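You operate a simulated robot arm through the tools that you are given. There is no shell and no other tool. Be economical: measure what you need, move in short steps, check, and stop when the job is done.

You are at the controls of a simulated robot arm. One attempt, no reset.

JOB
Put things in order on the top of the yellow table. At the end: the white bottle (marked "Vannory") from the top of the yellow table stands where the orange clip stood; the white clean cup from the top of the yellow table stands where the white bottle stood; the brown tall carton from the top of the yellow table is in the black basket; the orange clip from the top of the yellow table stands where the brown tall carton stood; whatever was shut is shut again. Leave all else as you found it, and nothing knocked over.

The check looks at the end state, three seconds after you hand in, the way a careful person would. Anything else that was tipped, shoved, dropped, spilled or broken makes it a failure.

ROBOT AND FRAMES
A 7-joint arm with a two-finger parallel gripper, fixed in place. Base frame: the origin is at the foot of the arm, x ahead of it, y to its left, z up; the work surface is at about z = 0. Units: cm, degrees, N and s.
With the tool pointing down near the work surface it reaches from about 22 to 58 cm from the base axis. Its first joint turns from -66.0 to 66.0 degrees. Payload 2.5 kg.
Tool frame: the origin (TCP) lies between the finger pads and is the grasp point; the fingertips stand 2.3 cm ahead of it; z points along the fingers, y is the line along which they close. Largest opening 9.4 cm; finger width 3.8, thickness 1; the body of the gripper, 5.4 by 9.6 cm, starts 3.9 cm behind the TCP.
Orientation is that of the tool frame in the base frame, as [roll, pitch, yaw] about the fixed x, y, z axes, in that order (R = Rz(yaw) Ry(pitch) Rx(roll)). With the fingers straight down and closing along the base's y, the tool's x points along the base's -x, its y along +y and its z along -z.

CONTROLS
- The arm moves only by the tool arm_command. Its arguments are lists of equal length, an entry for each row: "xyz": the shift along the tool's x, y, z in cm, a list of three; "delta_rot": the turn, a rotation vector about the tool's x, y, z in degrees, a list of three; "grip": the closure in counts, from 0 (fully open) to 255 (shut). In form: {"xyz": [[tx, ty, tz], ...], "delta_rot": [[rx, ry, rz], ...], "grip": [grip, ...]}. A call has 1 to 10 rows; each row is the pose to reach, as a shift and turn from the pose commanded when the call began, along the tool's axes at that moment. Rows are played at 5 a second. More than 5 cm and 8.6 degrees between two rows, or a gripper value outside its range, and nothing of the call is played. A pose out of reach is approached as far as the arm can. The call stops where the force on the tool passes 40 N (or 10 N more than at its start, if that is more) or the arm is blocked; 0.2 s more then pass. Each finger travels about 10.8 cm/s and halts on what it meets, pressing with about 43 N; the grip force reading is that of the motor and also rises with nothing between the fingers. The clock runs only during rows and for 0.2 s after the last one: add rows that repeat a pose to give the fingers time. It gives the time, the measured TCP pose, the force on the tool (base axes), the opening and the grip force at its end, in the units of the frame above (readings bear some noise), with the torque about the TCP (base axes, N m) and any sound that the robot's microphone picked up.
- Cameras (640 x 400 px; columns grow to the right, rows downward): "scene" is fixed at [10.57, -39.66, 55.72]; the picture's right is [0.92, -0.40, 0.00], its down [-0.18, -0.41, -0.89] and it looks along [0.36, 0.82, -0.45] (base axes); focal length 289 px, centre (320, 200). "wrist" rides on the gripper at [8.6, 1.6, -7.4] in the tool frame; the picture's right is [-0.18, 0.98, 0.00], its down [-0.58, -0.11, -0.81] and it looks along [-0.79, -0.15, 0.59] (tool axes); focal length 243 px, centre (320, 200). There is no depth. A picture from a camera that has moved, and an enlarged one, comes with that camera's place and axes in the base frame and with its lens.
- grab_frame(camera): a new picture of that camera. It takes no simulated time.
- enlarge(camera, box): a new picture of the part [left, top, right, bottom] of that camera's present view, enlarged. It takes no simulated time.
- close_job(): hands the job in; it is judged then, once.

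Work in short steps. Places have to be worked out from the pictures, the camera data and where the tool is seen: move nearer, look again, correct. Check each grasp and each placing, and mend what went wrong. You have 120 turns and 76 pictures in all, those below and enlarged ones among them. Open the gripper and draw the arm clear of the work before you hand the job in, unless the task says otherwise; then end with one line.

The tools are called after "Emit:" as a command line: name --argument value ..., lists and objects as JSON in quotes. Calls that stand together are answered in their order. arm_command: Moves the arm, as the interface text tells. Its arguments: {"type":"object","properties":{"xyz":{"type":"array","items":{"type":"array","items":{"type":"number"}}},"delta_rot":{"type":"array","items":{"type":"array","items":{"type":"number"}}},"grip":{"type":"array","items":{"type":"number"}}},"required":["xyz","delta_rot","grip"]} The other tools are called the same way: grab_frame (camera) takes a picture; enlarge (camera, box) takes an enlarged picture of a part of a camera's view; close_job () hands the job in.

At the start:

```text
time_s: 0.0
ee_pos: [31.24, 13.82, 45.12]
ee_rot: [-179.9, 0.1, -180.0]
contact_force: [0.0, -0.1, -0.6]
ft_torque: [0.0, 0.02, -0.01]
opening: 9.4
finger_force: 0.0
```

scene: 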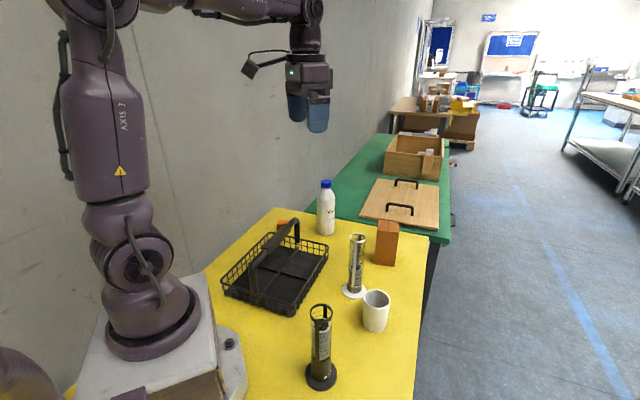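
wrist: 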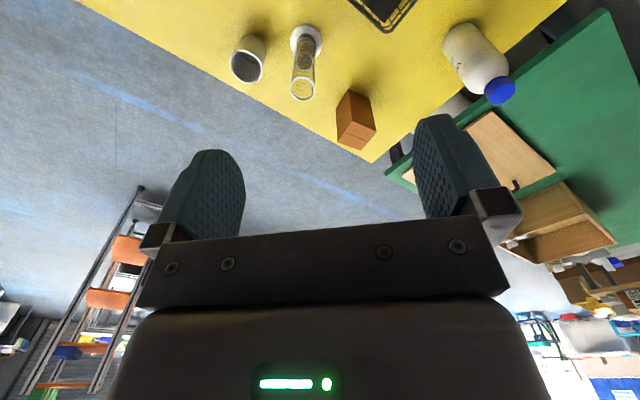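

The first pictures show the yellow table with basket, bottle, carton, cup and lantern-like items. I enlarge the scene to see the details and find the clip.

Emit:
enlarge --camera "scene" --box '[200, 170, 440, 320]'

Emit:
enlarge --camera "scene" --box '[220, 250, 460, 400]'

```text
2.67 times, centred on (320, 245) of scene
camera zoom: at [10.57, -39.66, 55.72], right [0.92, -0.4, 0.0], down [-0.18, -0.41, -0.89], along [0.36, 0.82, -0.45], focal length 770 px, centre (320, 80)
```

zoom: 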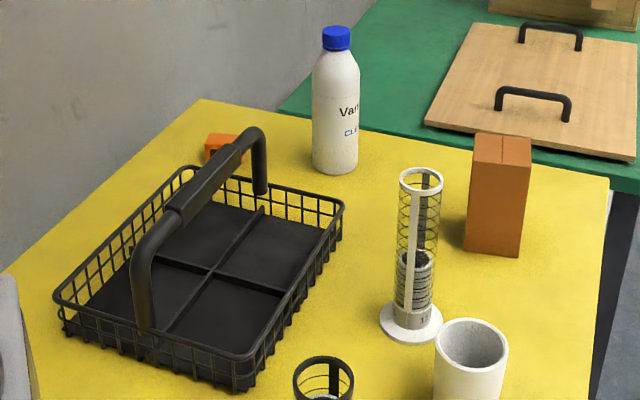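

```text
2.67 times, centred on (340, 325) of scene
camera zoom: at [10.57, -39.66, 55.72], right [0.92, -0.4, 0.0], down [-0.18, -0.41, -0.89], along [0.36, 0.82, -0.45], focal length 770 px, centre (267, -133)
```

zoom: 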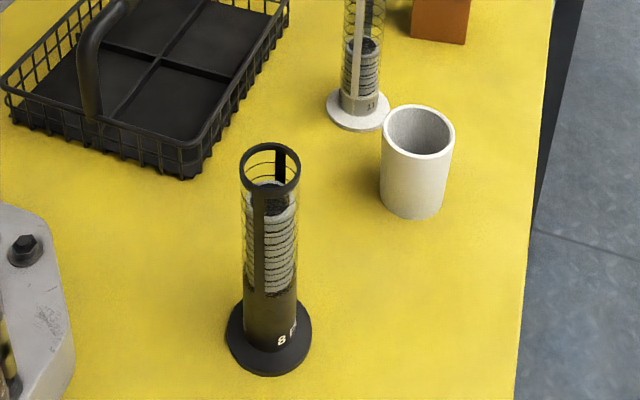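

The clip is behind the basket and there is only one cup. I enlarge the wrist view to triangulate the objects.

Emit:
enlarge --camera "wrist" --box '[220, 0, 380, 160]'

Emit:
enlarge --camera "wrist" --box '[340, 0, 580, 150]'

Emit:
enlarge --camera "scene" --box '[260, 170, 356, 240]'

```text
2.50 times, centred on (300, 80) of wrist
camera zoom: at [22.49, 15.41, 52.64], right [0.18, 0.98, 0.0], down [0.58, -0.11, 0.81], along [0.79, -0.15, -0.59], focal length 606 px, centre (370, 500)
```

zoom: 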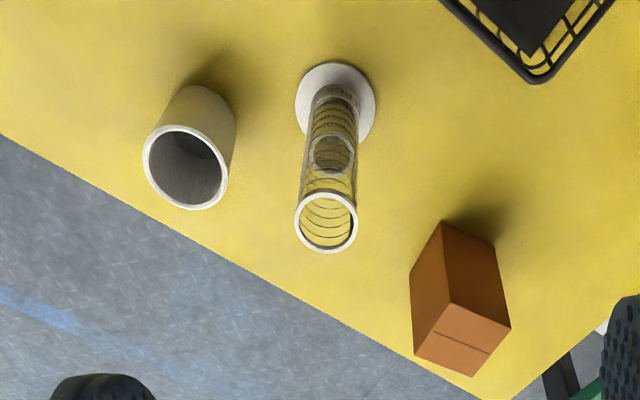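

```text
2.67 times, centred on (460, 75) of wrist
camera zoom: at [22.49, 15.41, 52.64], right [0.18, 0.98, 0.0], down [0.58, -0.11, 0.81], along [0.79, -0.15, -0.59], focal length 647 px, centre (-53, 533)
```

zoom: 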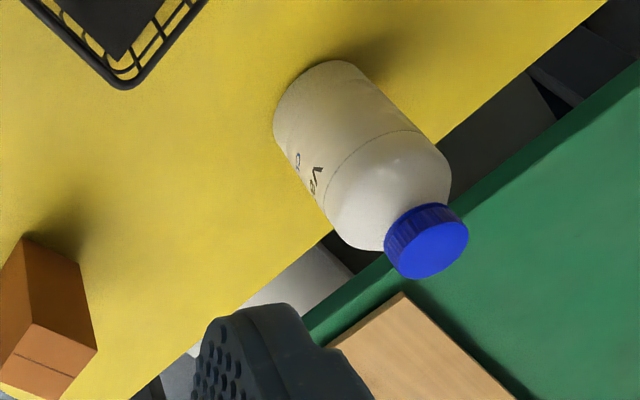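

```text
5.71 times, centred on (308, 205) of scene
camera zoom: at [10.57, -39.66, 55.72], right [0.92, -0.4, 0.0], down [-0.18, -0.41, -0.89], along [0.36, 0.82, -0.45], focal length 1650 px, centre (389, 171)
```

zoom: 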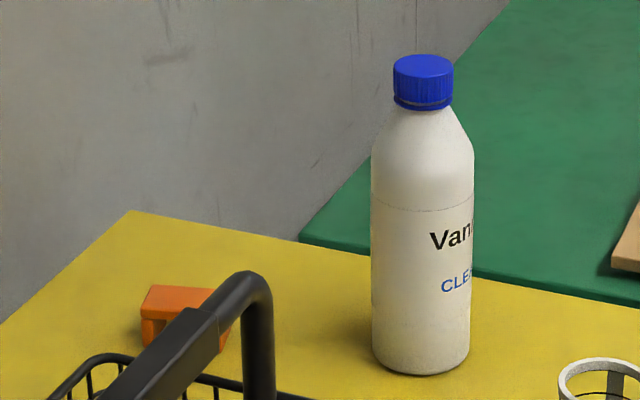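

The clip sits near (34, 45) and the carton near (56, 17). I turn and shift toward the clip for a nearer view.

Emit:
arm_command --xyz '[[1.5, 1.9, 1.3], [3, 3.8, 2.6], [4.6, 5.8, 3.9], [6.1, 7.7, 5.1], [7.6, 9.6, 6.4], [9.2, 11.6, 7.7], [10.7, 13.5, 9], [10.7, 13.5, 9]]' --delta_rot '[[0, 0, -7.5], [0, 0, -15], [0, 0, -22.5], [0, 0, -30], [0, 0, -37.5], [0, 0, -45], [0, 0, -53], [0, 0, -53]]' --grip '[0, 0, 0, 0, 0, 0, 0, 0]'

Emit:
grab_frame --camera "wrist"

```text
time_s: 1.8
ee_pos: [20.37, 27.25, 35.94]
ee_rot: [-180.0, 0.0, -126.9]
contact_force: [0.3, 0.1, 0.3]
ft_torque: [-0.01, 0.0, 0.0]
opening: 9.39
finger_force: 0.0
```

```text
68 pictures are left
camera wrist: at [13.79, 21.22, 43.38], right [-0.68, 0.74, 0.0], down [0.44, 0.4, 0.81], along [0.59, 0.54, -0.59], focal length 243 px, centre (320, 200)
```

wrist: 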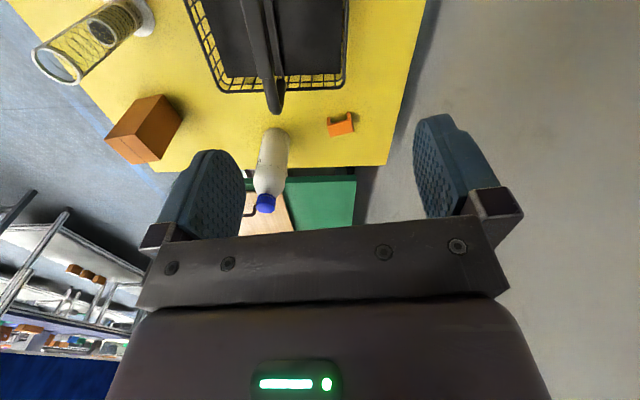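

Clip, bottle, carton and basket are all visible now. I enlarge each area to measure.

Emit:
enlarge --camera "wrist" --box '[240, 80, 400, 220]'

Emit:
enlarge --camera "wrist" --box '[60, 0, 360, 190]'

```text
2.86 times, centred on (320, 150) of wrist
camera zoom: at [13.79, 21.22, 43.38], right [-0.68, 0.74, 0.0], down [0.44, 0.4, 0.81], along [0.59, 0.54, -0.59], focal length 693 px, centre (320, 343)
```

zoom: 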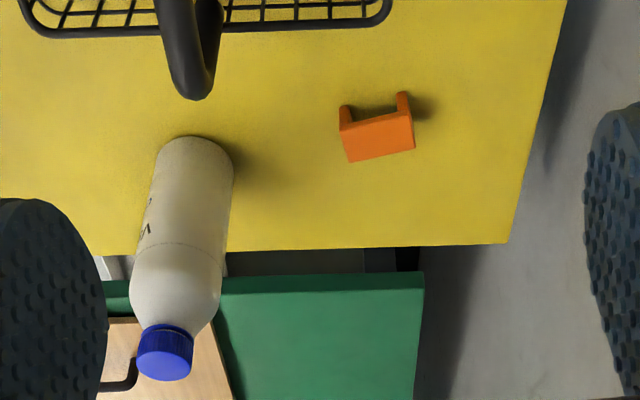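

```text
2.11 times, centred on (210, 95) of wrist
camera zoom: at [13.79, 21.22, 43.38], right [-0.68, 0.74, 0.0], down [0.44, 0.4, 0.81], along [0.59, 0.54, -0.59], focal length 511 px, centre (552, 421)
```

zoom: 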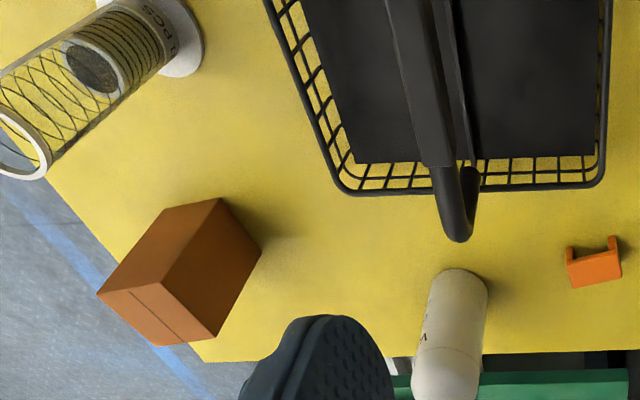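

Estimates: carton centre ≈ (56.6, 16.5), 5.5 × 6.5 × 12.4 high, edges at 53°/-37°; clip ≈ (33.5, 45); bottle ≈ (46.8, 38.2). I move toward the carton.

Emit:
arm_command --xyz '[[-0.7, -3.3, 1.2], [-1.4, -6.6, 2.5], [-2.2, -9.9, 3.7], [-2.9, -13.2, 5], [-3.6, -16.5, 6.2], [-4.3, -19.8, 7.5], [-5, -23.1, 8.7], [-5.8, -26.4, 10], [-5.8, -26.4, 10]]' --delta_rot '[[0, 0, 7.5], [0, 0, 15], [0, 0, 22.5], [0, 0, 30], [0, 0, 37.5], [0, 0, 45], [0, 0, 52.5], [0, 0, 60], [0, 0, 60]]' --grip '[0, 0, 0, 0, 0, 0, 0, 0, 0]'

Emit:
grab_frame --camera "wrist"

```text
time_s: 3.8
ee_pos: [44.94, 16.34, 26.23]
ee_rot: [180.0, -0.1, 172.9]
contact_force: [-0.2, -0.5, -0.6]
ft_torque: [-0.02, 0.01, 0.0]
opening: 9.4
finger_force: 0.1
```

```text
65 pictures are left
camera wrist: at [36.57, 18.84, 33.65], right [0.3, 0.95, 0.0], down [0.56, -0.18, 0.81], along [0.77, -0.25, -0.59], focal length 243 px, centre (320, 200)
```

wrist: 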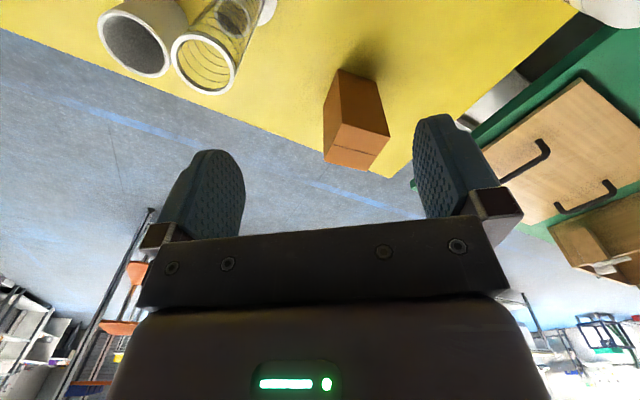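

Carton confirmed at about (56.5, 16.7). I move above it and turn to yaw 143 to close along its 53° axis, checking reach.

Emit:
arm_command --xyz '[[-2.9, 0.5, 1], [-5.7, 0.9, 2], [-8.6, 1.3, 3.1], [-11.4, 1.8, 4.2], [-11.4, 1.8, 4.2]]' --delta_rot '[[0, 0, 7.5], [0, 0, 15], [0, 0, 22.5], [0, 0, 29.9], [0, 0, 29.9]]' --grip '[0, 0, 0, 0, 0]'

Emit:
grab_frame --camera "wrist"

Emit:
grab_frame --camera "scene"

```text
time_s: 5.0
ee_pos: [56.69, 16.22, 21.98]
ee_rot: [-179.9, 0.0, 143.0]
contact_force: [0.3, 0.0, -0.7]
ft_torque: [0.0, 0.02, -0.01]
opening: 9.38
finger_force: 0.1
```

```text
64 pictures are left
camera wrist: at [50.63, 22.7, 29.49], right [0.74, 0.67, 0.0], down [0.4, -0.44, 0.81], along [0.54, -0.6, -0.59], focal length 243 px, centre (320, 200)
```

wrist: 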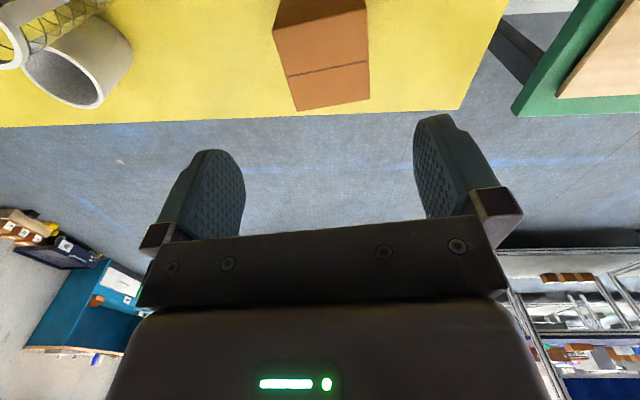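

```text
63 pictures are left
```

scene: 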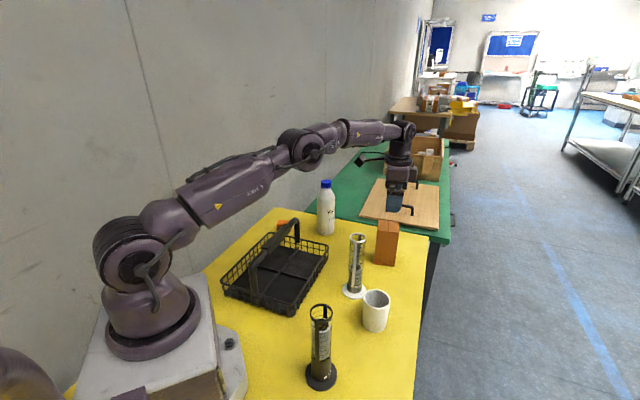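

The top face's centre works out at (56.3, 17.0), aligned with the yaw. I correct the position and lower to z ≈ 9.3.

Emit:
arm_command --xyz '[[0.8, 0.4, 0], [0.8, 0.4, 3], [0.8, 0.4, 6], [0.8, 0.4, 9], [0.8, 0.4, 12.6], [0.8, 0.4, 12.6]]' --delta_rot '[[0, 0, 0], [0, 0, 0], [0, 0, 0], [0, 0, 0], [0, 0, 0], [0, 0, 0]]' --grip '[0, 0, 0, 0, 0, 0]'

Emit:
grab_frame --camera "wrist"

Emit:
enlarge --camera "scene" --box '[330, 170, 450, 280]'

```text
time_s: 6.4
ee_pos: [56.14, 17.28, 9.53]
ee_rot: [180.0, 0.0, 143.1]
contact_force: [0.2, 0.9, -1.1]
ft_torque: [-0.01, 0.02, 0.01]
opening: 9.39
finger_force: 0.1
```

```text
62 pictures are left
camera wrist: at [50.05, 23.66, 16.93], right [0.74, 0.68, 0.0], down [0.4, -0.44, 0.81], along [0.54, -0.59, -0.59], focal length 243 px, centre (320, 200)
```

wrist: 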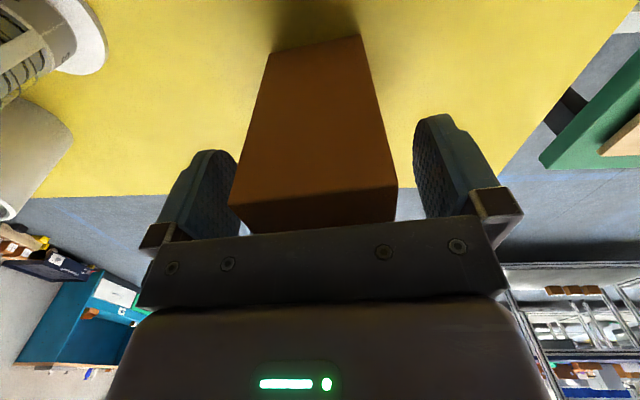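

```text
3.64 times, centred on (390, 225) of scene
camera zoom: at [10.57, -39.66, 55.72], right [0.92, -0.4, 0.0], down [-0.18, -0.41, -0.89], along [0.36, 0.82, -0.45], focal length 1050 px, centre (66, 109)
```

zoom: 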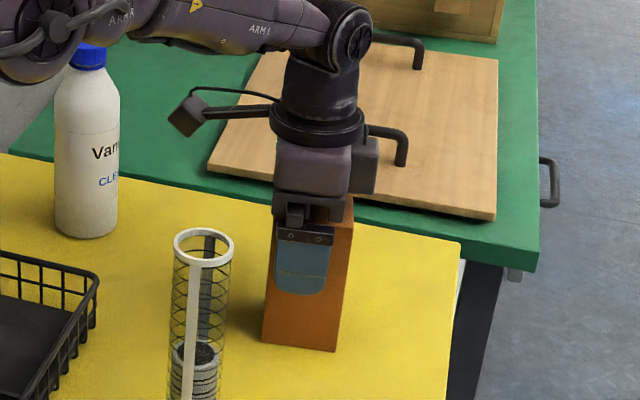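

The fingers straddle the carton. I close the grip.

Emit:
arm_command --xyz '[[0, 0, 0], [0, 0, 0], [0, 0, 0], [0, 0, 0]]' --delta_rot '[[0, 0, 0], [0, 0, 0], [0, 0, 0], [0, 0, 0]]' --grip '[60, 120, 160, 160]'

```text
time_s: 7.4
ee_pos: [56.07, 17.29, 9.65]
ee_rot: [180.0, 0.0, 143.0]
contact_force: [0.7, 0.1, 0.1]
ft_torque: [0.1, -0.19, 0.03]
opening: 5.99
finger_force: 42.7
```

Gripped at 6.0 cm with firm force. I lift straight up.

Emit:
arm_command --xyz '[[0, 0, -2], [0, 0, -5], [0, 0, -9], [0, 0, -13], [0, 0, -17], [0, 0, -17]]' --delta_rot '[[0, 0, 0], [0, 0, 0], [0, 0, 0], [0, 0, 0], [0, 0, 0], [0, 0, 0]]' --grip '[160, 160, 160, 160, 160, 160]'

Emit:
enlarge --camera "scene" --box '[200, 200, 360, 320]'

```text
time_s: 8.8
ee_pos: [56.23, 17.63, 26.42]
ee_rot: [-179.9, 0.0, 143.1]
contact_force: [0.1, 0.4, -0.2]
ft_torque: [0.01, 0.02, -0.03]
opening: 3.49
finger_force: 0.0
```

```text
3.33 times, centred on (280, 260) of scene
camera zoom: at [10.57, -39.66, 55.72], right [0.92, -0.4, 0.0], down [-0.18, -0.41, -0.89], along [0.36, 0.82, -0.45], focal length 962 px, centre (453, 0)
```

zoom: 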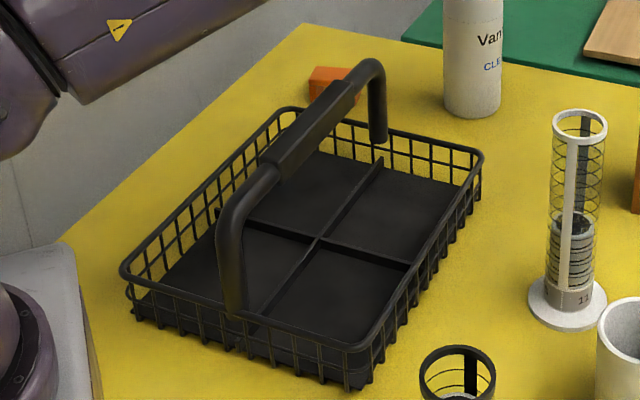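

The opening dropped to 3.49 with no force: the carton slipped out. I look where it is.

Emit:
enlarge --camera "scene" --box '[320, 160, 460, 290]'

Emit:
grab_frame --camera "wrist"

```text
3.08 times, centred on (390, 225) of scene
camera zoom: at [10.57, -39.66, 55.72], right [0.92, -0.4, 0.0], down [-0.18, -0.41, -0.89], along [0.36, 0.82, -0.45], focal length 888 px, centre (105, 123)
```

zoom: 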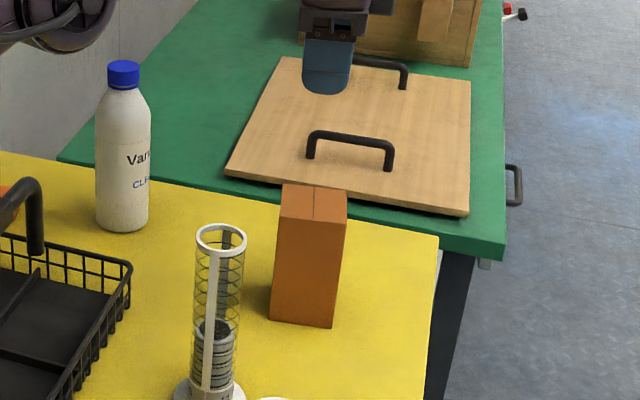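

```text
58 pictures are left
camera wrist: at [50.3, 23.92, 33.79], right [0.74, 0.67, 0.0], down [0.4, -0.44, 0.81], along [0.54, -0.6, -0.59], focal length 243 px, centre (320, 200)
```

wrist: 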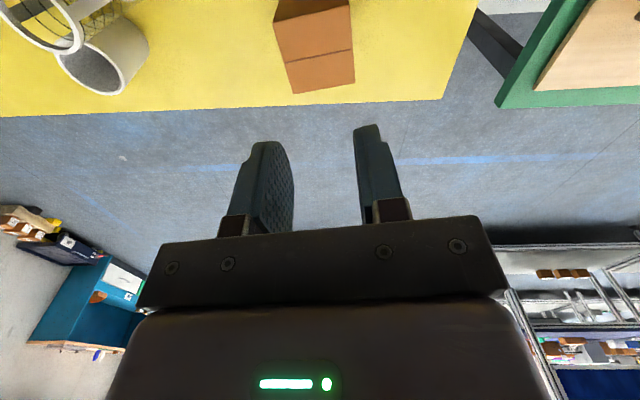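

It slid out of the fingers but still stands in place. I open, go back down a little lower, and will grip with full closure and lift slowly.

Emit:
arm_command --xyz '[[0.2, 0, 0], [0.2, -0.3, 1], [0.2, -0.3, 5], [0.2, -0.3, 9], [0.2, -0.3, 13], [0.2, -0.3, 16], [0.2, -0.3, 17.3], [0.2, -0.3, 17.3]]' --delta_rot '[[0, 0, 0], [0, 0, 0], [0, 0, 0], [0, 0, 0], [0, 0, 0], [0, 0, 0], [0, 0, 0], [0, 0, 0]]' --grip '[0, 0, 0, 0, 0, 0, 0, 0]'

Emit:
arm_command --xyz '[[0, 0, 0], [0, 0, 0], [0, 0, 0], [0, 0, 0], [0, 0, 0]]' --delta_rot '[[0, 0, 0], [0, 0, 0], [0, 0, 0], [0, 0, 0], [0, 0, 0]]' --grip '[60, 120, 200, 255, 255]'

Emit:
arm_command --xyz '[[0, 0, -0.2], [0, 0, -0.4], [0, 0, -0.6], [0, 0, -0.9], [0, 0, -1.2], [0, 0, -1.5], [0, 0, -1.5]]' --delta_rot '[[0, 0, 0], [0, 0, 0], [0, 0, 0], [0, 0, 0], [0, 0, 0], [0, 0, 0], [0, 0, 0]]' --grip '[255, 255, 255, 255, 255, 255, 255]'

```text
time_s: 10.6
ee_pos: [55.88, 17.17, 9.03]
ee_rot: [180.0, -0.1, 143.2]
contact_force: [0.9, 0.6, -0.3]
ft_torque: [0.0, -0.01, -0.02]
opening: 9.38
finger_force: 0.1
```

```text
time_s: 11.8
ee_pos: [55.87, 17.1, 9.13]
ee_rot: [-180.0, 0.0, 143.1]
contact_force: [1.1, 0.8, -0.3]
ft_torque: [0.01, -0.05, 0.04]
opening: 6.0
finger_force: 42.2
```

```text
time_s: 13.4
ee_pos: [56.03, 17.16, 10.55]
ee_rot: [-180.0, 0.0, 143.1]
contact_force: [-0.3, -0.5, -3.0]
ft_torque: [0.04, 0.03, 0.05]
opening: 5.98
finger_force: 43.6
```

A steady -3 N load means it is being carried. I lift further at a gentle pace.

Emit:
arm_command --xyz '[[0, 0, -0.6], [0, 0, -1.4], [0, 0, -2.4], [0, 0, -3.4], [0, 0, -4.4], [0, 0, -5.4], [0, 0, -6.4], [0, 0, -7.2], [0, 0, -7.8], [0, 0, -8]]' --delta_rot '[[0, 0, 0], [0, 0, 0], [0, 0, 0], [0, 0, 0], [0, 0, 0], [0, 0, 0], [0, 0, 0], [0, 0, 0], [0, 0, 0], [0, 0, 0]]' --grip '[255, 255, 255, 255, 255, 255, 255, 255, 255, 255]'

Emit:
grab_frame --camera "scene"

```text
time_s: 15.6
ee_pos: [55.87, 17.05, 18.61]
ee_rot: [-180.0, -0.1, 143.2]
contact_force: [-1.8, 0.7, -3.2]
ft_torque: [0.02, -0.03, -0.01]
opening: 5.98
finger_force: 43.4
```

```text
57 pictures are left
```

scene: 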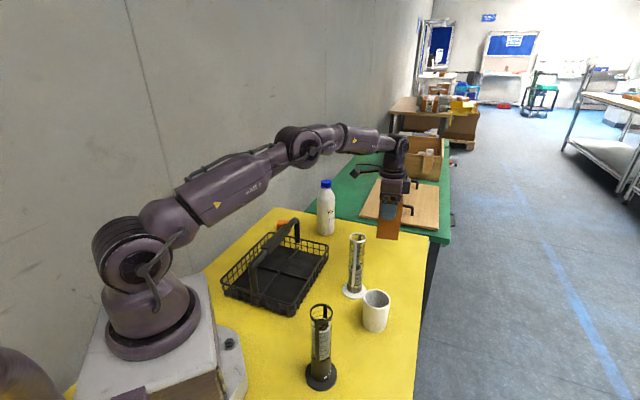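

Carried well. The outer near quadrant of the basket is centred at about (33, 24.3) with axis 43°; I carry the carton above it, staying outside the handle line.

Emit:
arm_command --xyz '[[0.5, -0.2, -1], [2, -0.7, -2], [4.5, -1.5, -2.4], [7.5, -2.6, -2.4], [10.5, -3.7, -2.4], [13.5, -4.7, -2.4], [16.5, -5.7, -2.4], [19.5, -6.8, -2.4], [21.7, -7.6, -2.4], [22.7, -7.9, -2.4]]' --delta_rot '[[0, 0, 0], [0, 0, 1], [0, 0, 2], [0, 0, 4], [0, 0, 5], [0, 0, 6], [0, 0, 7], [0, 0, 8], [0, 0, 9], [0, 0, 9.8]]' --grip '[255, 255, 255, 255, 255, 255, 255, 255, 255, 255]'

Emit:
enlarge --camera "scene" --box '[200, 130, 392, 320]'

Emit:
grab_frame --camera "wrist"

```text
time_s: 17.8
ee_pos: [32.95, 24.62, 20.95]
ee_rot: [180.0, 0.0, 133.3]
contact_force: [0.1, 0.8, -3.3]
ft_torque: [0.0, 0.01, 0.0]
opening: 6.0
finger_force: 43.0
```

```text
2.11 times, centred on (296, 225) of scene
camera zoom: at [10.57, -39.66, 55.72], right [0.92, -0.4, 0.0], down [-0.18, -0.41, -0.89], along [0.36, 0.82, -0.45], focal length 608 px, centre (370, 147)
```

zoom: 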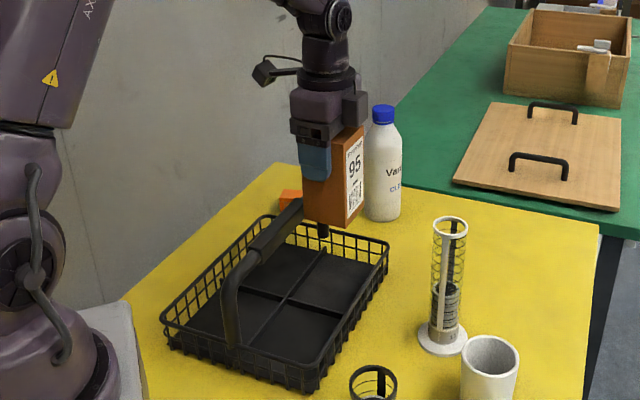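

```text
55 pictures are left
camera wrist: at [28.16, 32.01, 28.4], right [0.84, 0.54, 0.0], down [0.32, -0.5, 0.81], along [0.44, -0.68, -0.59], focal length 243 px, centre (320, 200)
```

wrist: 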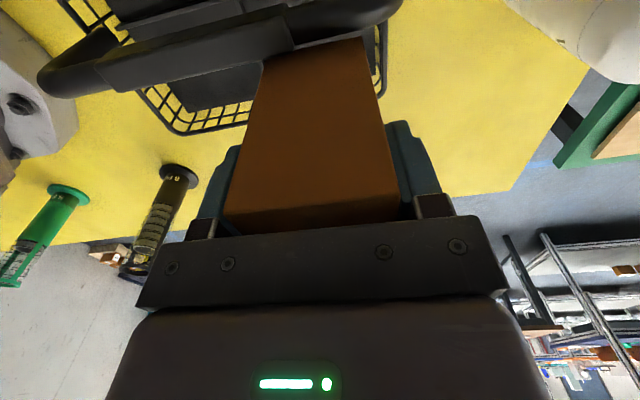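

The carton hangs close to the handle (handle edge ≈1.35 cm from its axis). I shift it 0.9 cm away from the handle and look again.

Emit:
arm_command --xyz '[[-0.4, 0, 0], [-0.9, 0, 0], [-0.9, -0.2, 0]]' --delta_rot '[[0, 0, 0], [0, 0, 0], [0, 0, 0]]' --grip '[255, 255, 255]'

Emit:
enlarge --camera "wrist" --box '[160, 0, 460, 190]'

```text
time_s: 18.6
ee_pos: [33.46, 23.78, 20.9]
ee_rot: [180.0, 0.0, 133.2]
contact_force: [0.4, -0.7, -2.9]
ft_torque: [-0.03, -0.02, 0.01]
opening: 5.96
finger_force: 43.1
```

```text
2.11 times, centred on (310, 95) of wrist
camera zoom: at [28.59, 31.08, 28.45], right [0.84, 0.54, 0.0], down [0.32, -0.5, 0.81], along [0.43, -0.68, -0.59], focal length 511 px, centre (341, 421)
```

zoom: 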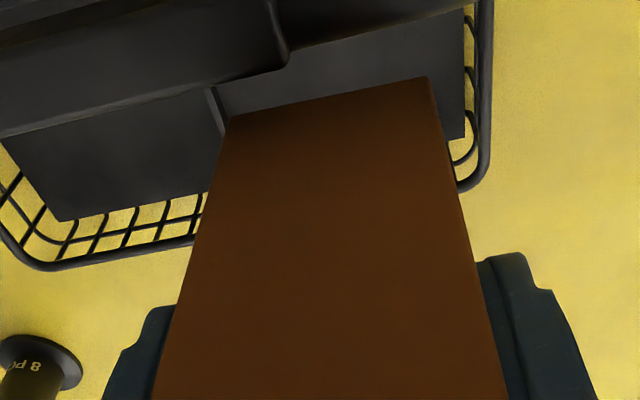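

The carton now clears the handle; I shift back 0.4 cm to stay centred between ridge and wall, and lower it 9 cm.

Emit:
arm_command --xyz '[[0.4, 0, 0], [0.4, 0, 1], [0.4, 0, 2.2], [0.4, 0, 3.4], [0.4, 0, 4.6], [0.4, 0, 5.8], [0.4, 0, 7], [0.4, 0, 8.2], [0.4, 0, 9], [0.4, 0, 9]]' --delta_rot '[[0, 0, 0], [0, 0, 0], [0, 0, 0], [0, 0, 0], [0, 0, 0], [0, 0, 0], [0, 0, 0], [0, 0, 0], [0, 0, 0], [0, 0, 0]]' --grip '[255, 255, 255, 255, 255, 255, 255, 255, 255, 255]'

Emit:
enlarge --camera "scene" --box '[210, 170, 350, 320]'

Emit:
grab_frame --camera "wrist"

```text
time_s: 20.8
ee_pos: [33.29, 24.1, 12.07]
ee_rot: [180.0, 0.0, 133.3]
contact_force: [-0.2, -0.4, -3.3]
ft_torque: [0.01, 0.03, -0.01]
opening: 6.0
finger_force: 43.2
```

```text
2.67 times, centred on (280, 245) of scene
camera zoom: at [10.57, -39.66, 55.72], right [0.92, -0.4, 0.0], down [-0.18, -0.41, -0.89], along [0.36, 0.82, -0.45], focal length 770 px, centre (427, 80)
```

zoom: 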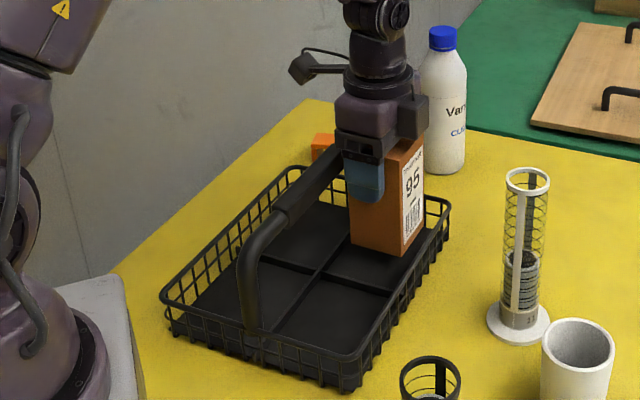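

```text
52 pictures are left
camera wrist: at [28.45, 31.4, 19.45], right [0.84, 0.54, 0.0], down [0.32, -0.5, 0.81], along [0.44, -0.68, -0.59], focal length 243 px, centre (320, 200)
```

wrist: 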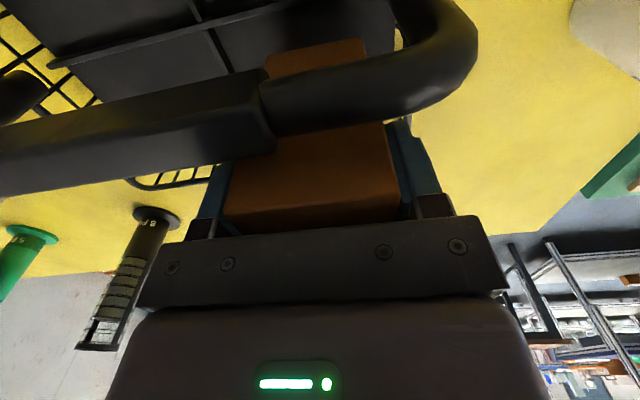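

Clear of handle and wall. I lower slowly until the floor takes the weight.

Emit:
arm_command --xyz '[[0, 0, 0.3], [0, 0, 0.6], [0, 0, 0.9], [0, 0, 1.2], [0, 0, 1.4], [0, 0, 1.4]]' --delta_rot '[[0, 0, 0], [0, 0, 0], [0, 0, 0], [0, 0, 0], [0, 0, 0], [0, 0, 0]]' --grip '[255, 255, 255, 255, 255, 255]'

Emit:
arm_command --xyz '[[0, 0, 0.2], [0, 0, 0.4], [0, 0, 0.4]]' --delta_rot '[[0, 0, 0], [0, 0, 0], [0, 0, 0]]' --grip '[255, 255, 255]'

```text
time_s: 22.2
ee_pos: [33.15, 23.97, 10.67]
ee_rot: [179.9, 0.0, 133.4]
contact_force: [1.2, -0.6, -2.9]
ft_torque: [-0.01, 0.02, 0.01]
opening: 5.97
finger_force: 43.0
```

```text
time_s: 23.0
ee_pos: [33.18, 23.89, 10.07]
ee_rot: [-180.0, 0.1, 133.3]
contact_force: [0.3, 0.0, -2.4]
ft_torque: [0.02, 0.04, -0.01]
opening: 5.98
finger_force: 43.4
```

Emit:
arm_command --xyz '[[0, 0, 0.2], [0, 0, 0.4], [0, 0, 0.4]]' --delta_rot '[[0, 0, 0], [0, 0, 0], [0, 0, 0]]' --grip '[255, 255, 255]'

Emit:
enlarge --camera "scene" --box '[250, 180, 350, 280]'

```text
time_s: 23.8
ee_pos: [33.29, 23.83, 9.7]
ee_rot: [-180.0, 0.0, 133.3]
contact_force: [-0.7, -2.0, -1.2]
ft_torque: [-0.04, 0.07, 0.01]
opening: 5.98
finger_force: 43.1
```

```text
4.00 times, centred on (300, 230) of scene
camera zoom: at [10.57, -39.66, 55.72], right [0.92, -0.4, 0.0], down [-0.18, -0.41, -0.89], along [0.36, 0.82, -0.45], focal length 1155 px, centre (400, 80)
```

zoom: 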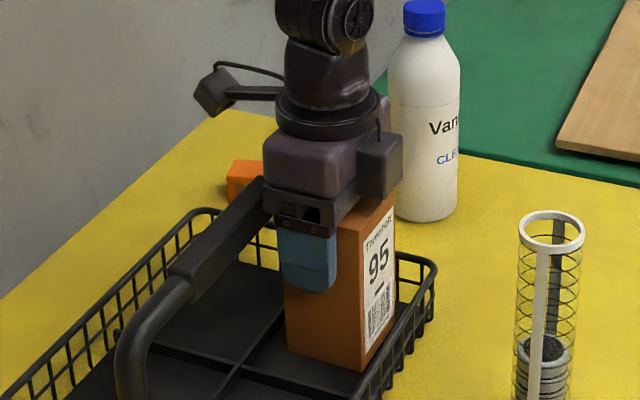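

The load is coming off: the carton touches the basket floor. I release and rise straight up.

Emit:
arm_command --xyz '[[0, 0, 0.1], [0, 0, 0.1], [0, 0, 0.1], [0, 0, -2], [0, 0, -5], [0, 0, -9], [0, 0, -13], [0, 0, -16]]' --delta_rot '[[0, 0, 0], [0, 0, 0], [0, 0, 0], [0, 0, 0], [0, 0, 0], [0, 0, 0], [0, 0, 0], [0, 0, 0]]' --grip '[80, 40, 40, 40, 40, 40, 40, 40]'

Emit:
enlarge --camera "scene" --box '[200, 170, 392, 320]'

```text
time_s: 25.6
ee_pos: [33.06, 24.06, 25.65]
ee_rot: [-180.0, 0.0, 133.2]
contact_force: [0.4, 0.2, 0.1]
ft_torque: [-0.01, 0.01, 0.02]
opening: 7.89
finger_force: 0.0
```

```text
2.67 times, centred on (296, 245) of scene
camera zoom: at [10.57, -39.66, 55.72], right [0.92, -0.4, 0.0], down [-0.18, -0.41, -0.89], along [0.36, 0.82, -0.45], focal length 770 px, centre (384, 80)
```

zoom: 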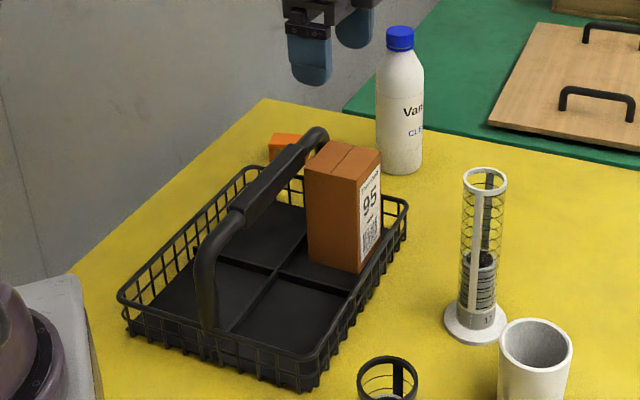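

The carton stands in the basket. Next the clip: I turn and move behind it for a close look.

Emit:
arm_command --xyz '[[1.2, 0, 0.2], [2.5, 0.1, 0.4], [3.7, 0.2, 0.6], [5, 0.3, 0.8], [6.2, 0.4, 1], [7.4, 0.4, 1.2], [8.7, 0.5, 1.4], [9.9, 0.6, 1.6], [11.2, 0.7, 1.8], [12.4, 0.7, 2]]' --delta_rot '[[0, 0, -8], [0, 0, -16], [0, 0, -24], [0, 0, -32], [0, 0, -40], [0, 0, -48], [0, 0, -56], [0, 0, -64], [0, 0, -72], [0, 0, -80]]' --grip '[0, 0, 0, 0, 0, 0, 0, 0, 0, 0]'

Emit:
arm_command --xyz '[[0, 0, 0], [0, 0, 0], [0, 0, 0], [0, 0, 0]]' --delta_rot '[[0, 0, -8], [0, 0, -16], [0, 0, -22], [0, 0, -22]]' --grip '[0, 0, 0, 0]'

Emit:
grab_frame --camera "wrist"

```text
time_s: 27.8
ee_pos: [25.46, 33.45, 23.84]
ee_rot: [-180.0, 0.1, -146.5]
contact_force: [-0.7, -0.4, -0.6]
ft_torque: [0.01, 0.01, -0.04]
opening: 9.38
finger_force: 0.1
```

```text
time_s: 28.8
ee_pos: [25.34, 33.45, 23.75]
ee_rot: [-180.0, 0.0, -124.6]
contact_force: [-0.5, 0.2, 0.1]
ft_torque: [-0.01, 0.0, -0.02]
opening: 9.4
finger_force: 0.0
```

```text
49 pictures are left
camera wrist: at [18.96, 27.25, 31.28], right [-0.7, 0.71, 0.0], down [0.42, 0.42, 0.81], along [0.57, 0.57, -0.59], focal length 243 px, centre (320, 200)
```

wrist: 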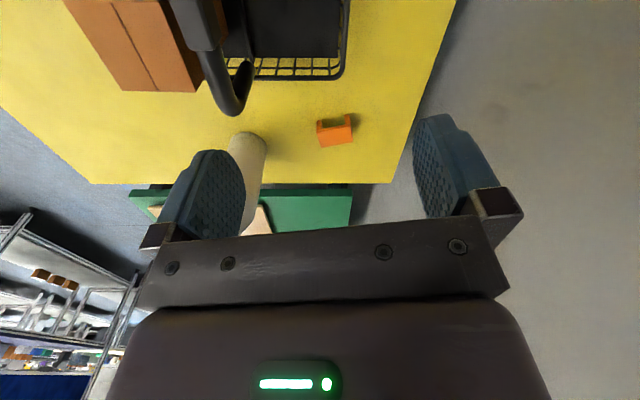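

Emit:
enlarge --camera "wrist" --box '[290, 90, 370, 160]'

Emit:
enlarge --camera "scene" --box '[262, 208, 302, 240]'

```text
5.71 times, centred on (330, 125) of wrist
camera zoom: at [18.96, 27.25, 31.28], right [-0.7, 0.71, 0.0], down [0.42, 0.42, 0.81], along [0.57, 0.57, -0.59], focal length 1386 px, centre (263, 629)
```

zoom: 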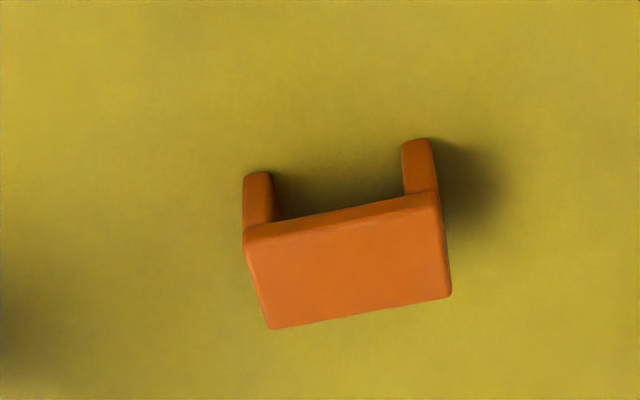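

```text
12.50 times, centred on (282, 224) of scene
camera zoom: at [10.57, -39.66, 55.72], right [0.92, -0.4, 0.0], down [-0.18, -0.41, -0.89], along [0.36, 0.82, -0.45], focal length 3609 px, centre (795, -100)
```

zoom: 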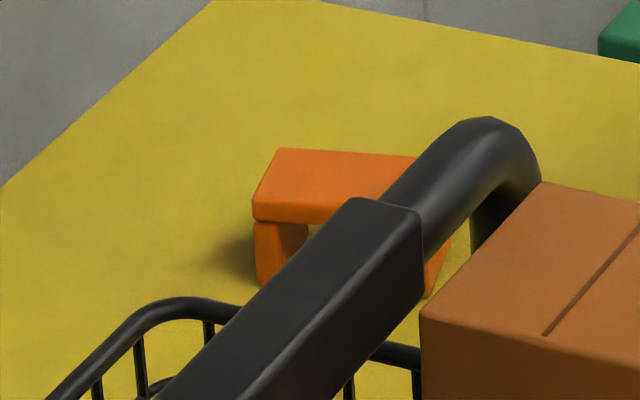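

The clip is a small bridge about 4.9 × 3.1 × 2.5 cm, centred near (33.9, 45.4), long axis at 147°. I move above it with a 10° outward tilt to leave reach for the carton's spot later.

Emit:
arm_command --xyz '[[-2.5, 0, 1.5], [-5, -0.1, 3], [-8, -0.2, 5], [-11, -0.2, 7.5], [-13.5, -0.3, 10], [-14.7, -0.3, 11.7], [-14.7, -0.3, 11.7]]' --delta_rot '[[0, -2, 0], [0, -4, 0], [0, -6, -0.5], [0, -8, -1], [0, -10, -1.4], [0, -10, -1.4], [0, -10, -1.4]]' --grip '[0, 0, 0, 0, 0, 0, 0]'

Emit:
grab_frame --camera "wrist"

Emit:
enlarge --camera "scene" --box '[220, 130, 350, 250]'

```text
time_s: 30.4
ee_pos: [33.85, 45.69, 11.92]
ee_rot: [-179.8, 10.0, -123.3]
contact_force: [0.0, 0.6, 0.2]
ft_torque: [-0.02, -0.01, 0.02]
opening: 9.39
finger_force: 0.0
```

```text
46 pictures are left
camera wrist: at [27.02, 38.31, 17.8], right [-0.72, 0.69, 0.03], down [0.33, 0.3, 0.9], along [0.61, 0.66, -0.44], focal length 243 px, centre (320, 200)
```

wrist: 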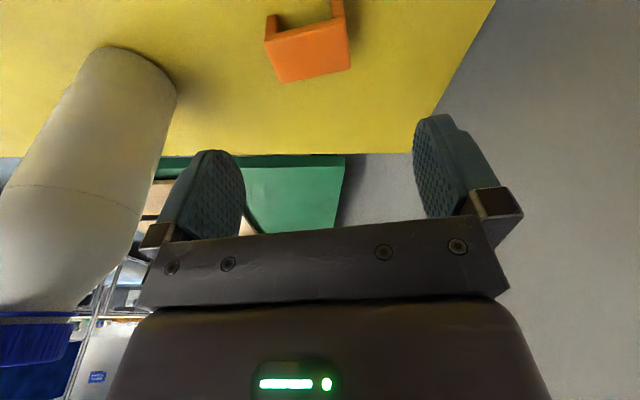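

```text
3.33 times, centred on (285, 190) of scene
camera zoom: at [10.57, -39.66, 55.72], right [0.92, -0.4, 0.0], down [-0.18, -0.41, -0.89], along [0.36, 0.82, -0.45], focal length 962 px, centre (437, 233)
```

zoom: 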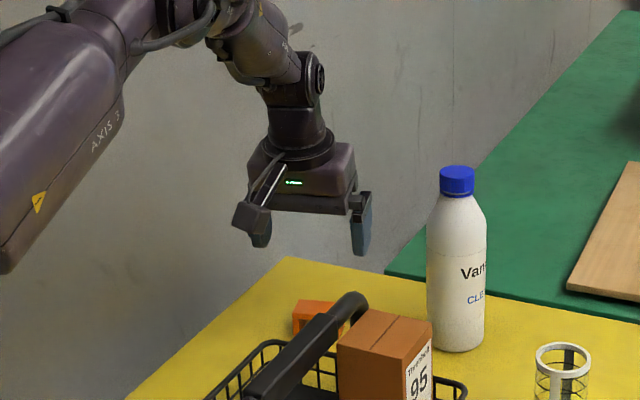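

Measurements agree (clip centre ≈ (33.95, 45.3)). I descend vertically to z ≈ 3.

Emit:
arm_command --xyz '[[0.5, -0.25, 1.5], [0.9, -0.25, 4], [1.3, -0.25, 6.5], [1.7, -0.25, 8.4], [1.75, -0.25, 8.7], [1.75, -0.25, 8.7]]' --delta_rot '[[0, 0, 0], [0, 0, 0], [0, 0, 0], [0, 0, 0], [0, 0, 0], [0, 0, 0]]' --grip '[0, 0, 0, 0, 0, 0]'

Emit:
grab_frame --camera "wrist"

Emit:
enlarge --camera "scene" --box '[220, 130, 350, 250]'

```text
time_s: 31.8
ee_pos: [33.85, 45.25, 3.12]
ee_rot: [-179.9, 10.1, -123.3]
contact_force: [0.3, 0.0, -0.2]
ft_torque: [0.01, 0.03, -0.02]
opening: 9.41
finger_force: 0.1
```

```text
44 pictures are left
camera wrist: at [27.01, 37.81, 8.95], right [-0.72, 0.69, 0.03], down [0.33, 0.3, 0.9], along [0.61, 0.66, -0.44], focal length 243 px, centre (320, 200)
```

wrist: 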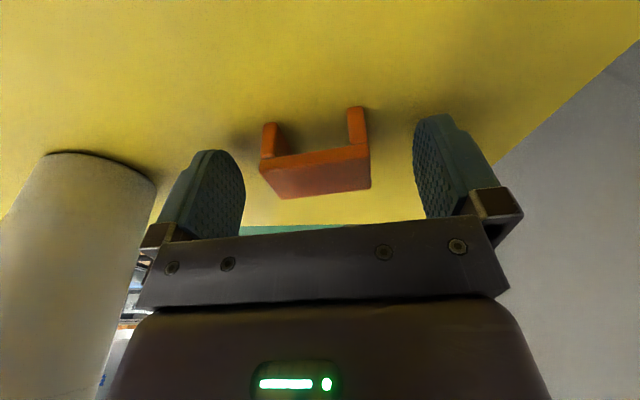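

```text
3.33 times, centred on (285, 190) of scene
camera zoom: at [10.57, -39.66, 55.72], right [0.92, -0.4, 0.0], down [-0.18, -0.41, -0.89], along [0.36, 0.82, -0.45], focal length 962 px, centre (437, 233)
```

zoom: 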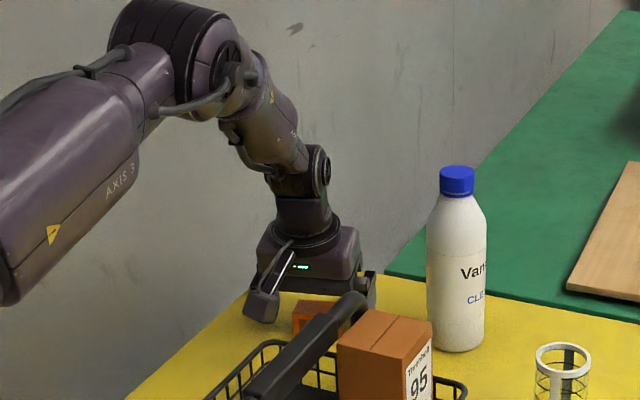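

The clip sits between the fingers. I close on it.

Emit:
arm_command --xyz '[[0, 0, 0], [0, 0, 0], [0, 0, 0], [0, 0, 0], [0, 0, 0]]' --delta_rot '[[0, 0, 0], [0, 0, 0], [0, 0, 0], [0, 0, 0], [0, 0, 0]]' --grip '[50, 90, 130, 255, 255]'

Emit:
arm_command --xyz '[[-0.1, 0, -0.5], [-0.2, 0, -1], [-0.3, 0, -2], [-0.5, 0, -3], [-0.5, 0, -3]]' --delta_rot '[[0, 0, 0], [0, 0, 0], [0, 0, 0], [0, 0, 0], [0, 0, 0]]' --grip '[255, 255, 255, 255, 255]'

Emit:
grab_frame --camera "wrist"

```text
time_s: 33.0
ee_pos: [33.84, 45.17, 3.12]
ee_rot: [-179.9, 10.0, -123.3]
contact_force: [-0.3, 1.0, 0.6]
ft_torque: [-0.01, -0.01, 0.0]
opening: 4.87
finger_force: 43.0
```

```text
time_s: 34.2
ee_pos: [33.85, 45.09, 6.13]
ee_rot: [-179.9, 10.0, -123.3]
contact_force: [1.0, -0.4, 0.2]
ft_torque: [0.01, 0.04, -0.02]
opening: 4.92
finger_force: 42.9
```

```text
42 pictures are left
camera wrist: at [26.99, 37.69, 12.06], right [-0.72, 0.69, 0.03], down [0.33, 0.3, 0.9], along [0.61, 0.66, -0.45], focal length 243 px, centre (320, 200)
```

wrist: 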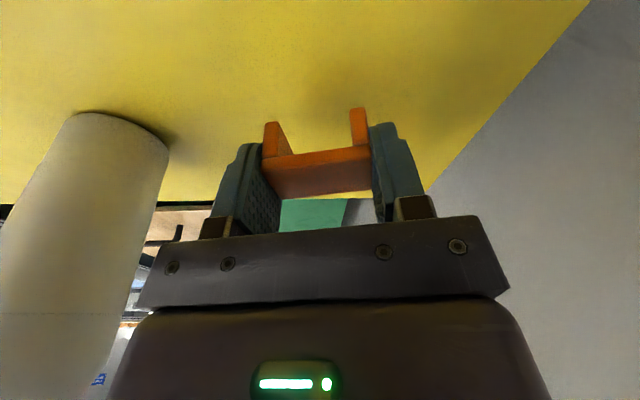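

The clip is held. I lift it high enough to pass over the bottle.

Emit:
arm_command --xyz '[[-0.4, 0, -2], [-0.9, 0, -5], [-1.6, 0, -9], [-2.3, 0, -13], [-3, 0, -17], [-3.5, 0, -19.7], [-3.5, 0, -19.7]]' --delta_rot '[[0, 0, 0], [0, 0, 0], [0, 0, 0], [0, 0, 0], [0, 0, 0], [0, 0, 0], [0, 0, 0]]' --grip '[255, 255, 255, 255, 255, 255, 255]'

```text
time_s: 35.8
ee_pos: [34.06, 45.26, 26.09]
ee_rot: [-180.0, 10.0, -123.3]
contact_force: [-0.3, 0.1, -0.8]
ft_torque: [0.03, 0.0, -0.01]
opening: 4.88
finger_force: 43.3
```

Now I swing over to the carton's spot (56.3, 17.0), turning 40° so that the tool still points outward.

Emit:
arm_command --xyz '[[0.8, -2.4, -0.1], [2, -6, -0.3], [3.2, -9.8, -0.6], [4.5, -13.6, -0.8], [5.7, -17.4, -1], [7, -21.2, -1.2], [8.2, -25, -1.4], [9.4, -28.8, -1.7], [10.6, -32.2, -1.9], [11.2, -34.1, -2]]' --delta_rot '[[0.7, 0, 3.9], [1.4, 0, 7.9], [2.1, 0, 11.8], [2.8, 0, 15.8], [3.5, 0, 19.7], [4.2, 0, 23.6], [4.9, 0, 27.6], [5.6, 0, 31.5], [6.25, 0, 35.5], [6.95, 0, 39.4]]' --grip '[255, 255, 255, 255, 255, 255, 255, 255, 255, 255]'

Emit:
arm_command --xyz '[[0, 0, 0]]' --delta_rot '[[0, 0, 0]]' --grip '[255]'

```text
time_s: 38.0
ee_pos: [56.12, 16.92, 26.63]
ee_rot: [-179.9, 10.1, -163.4]
contact_force: [-0.2, 0.5, 0.2]
ft_torque: [0.02, 0.03, 0.0]
opening: 4.88
finger_force: 42.9
```

```text
time_s: 38.4
ee_pos: [56.0, 16.77, 26.58]
ee_rot: [-180.0, 10.2, -163.3]
contact_force: [0.6, 0.1, -0.1]
ft_torque: [-0.02, -0.01, -0.01]
opening: 4.9
finger_force: 42.8
```

Descending over the spot, first to about z = 6.

Emit:
arm_command --xyz '[[0.3, 0, 2.5], [1.1, 0, 7], [1.9, 0, 11.5], [2.7, 0, 16], [3.2, 0, 19], [3.4, 0, 20.3], [3.4, 0, 20.3]]' --delta_rot '[[0, 0, 0], [0, 0, 0], [0, 0, 0], [0, 0, 0], [0, 0, 0], [0, 0, 0], [0, 0, 0]]' --grip '[255, 255, 255, 255, 255, 255, 255]'

Emit:
enlarge --camera "scene" --box '[330, 180, 450, 280]'

```text
time_s: 40.0
ee_pos: [56.37, 16.83, 5.65]
ee_rot: [-179.9, 10.1, -163.3]
contact_force: [0.0, 0.0, 0.7]
ft_torque: [-0.03, 0.01, 0.02]
opening: 4.86
finger_force: 42.7
```

```text
4.00 times, centred on (390, 230) of scene
camera zoom: at [10.57, -39.66, 55.72], right [0.92, -0.4, 0.0], down [-0.18, -0.41, -0.89], along [0.36, 0.82, -0.45], focal length 1155 px, centre (40, 80)
```

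zoom: 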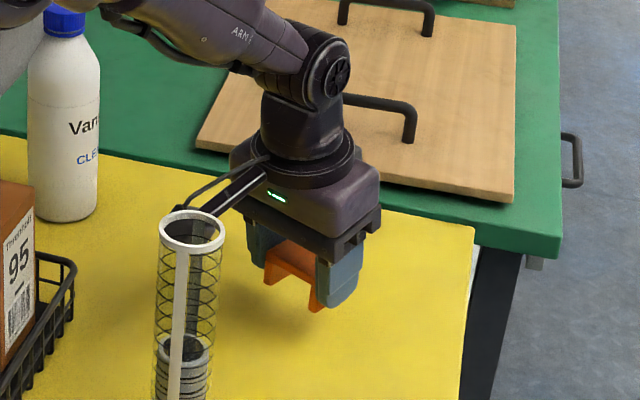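

Good. I lower the last 2.5 cm to the height at which it was picked.

Emit:
arm_command --xyz '[[0.15, 0, 0.8], [0.3, 0, 1.6], [0.4, 0, 2.2], [0.44, 0, 2.45], [0.44, 0, 2.45]]' --delta_rot '[[0, 0, 0], [0, 0, 0], [0, 0, 0], [0, 0, 0], [0, 0, 0]]' --grip '[255, 255, 255, 255, 255]'

```text
time_s: 41.2
ee_pos: [56.35, 16.96, 3.21]
ee_rot: [-179.9, 10.0, -163.2]
contact_force: [-0.1, 0.1, -0.1]
ft_torque: [-0.01, -0.03, 0.02]
opening: 4.88
finger_force: 42.7
```

Right at the pick height. I open slowly and withdraw upward.

Emit:
arm_command --xyz '[[0.02, 0, 0.1], [0.02, 0, 0.1], [0.02, 0, 0.1], [0.02, 0, 0.1], [-0.4, 0, -2], [-1.1, 0, -6], [-1.9, 0, -10.5], [-2.6, 0, -15]]' --delta_rot '[[0, 0, 0], [0, 0, 0], [0, 0, 0], [0, 0, 0], [0, 0, 0], [0, 0, 0], [0, 0, 0], [0, 0, 0]]' --grip '[110, 80, 30, 0, 0, 0, 0, 0]'

Emit:
enlarge --camera "scene" --box '[300, 160, 450, 330]'

Emit:
grab_frame --camera "wrist"

```text
time_s: 43.0
ee_pos: [56.16, 16.46, 18.51]
ee_rot: [-179.9, 10.0, -163.2]
contact_force: [0.2, 0.3, 0.0]
ft_torque: [0.0, 0.04, -0.01]
opening: 9.37
finger_force: 0.1
```

```text
2.35 times, centred on (375, 245) of scene
camera zoom: at [10.57, -39.66, 55.72], right [0.92, -0.4, 0.0], down [-0.18, -0.41, -0.89], along [0.36, 0.82, -0.45], focal length 679 px, centre (191, 94)
```

zoom: 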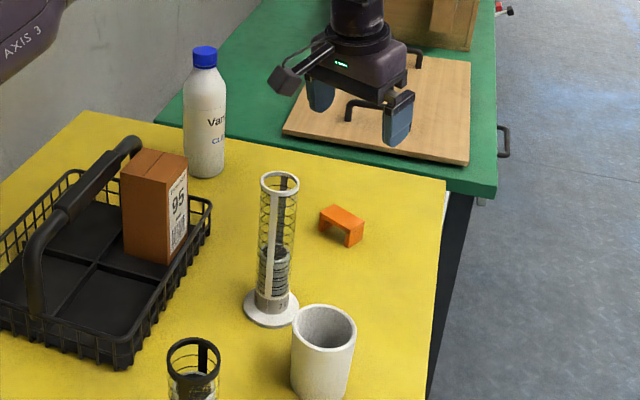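

```text
39 pictures are left
camera wrist: at [46.28, 15.15, 24.39], right [-0.11, 0.99, 0.03], down [0.44, 0.02, 0.9], along [0.89, 0.11, -0.44], focal length 243 px, centre (320, 200)
```

wrist: 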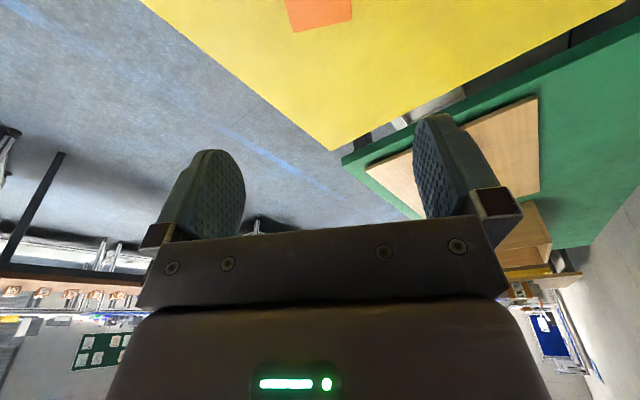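

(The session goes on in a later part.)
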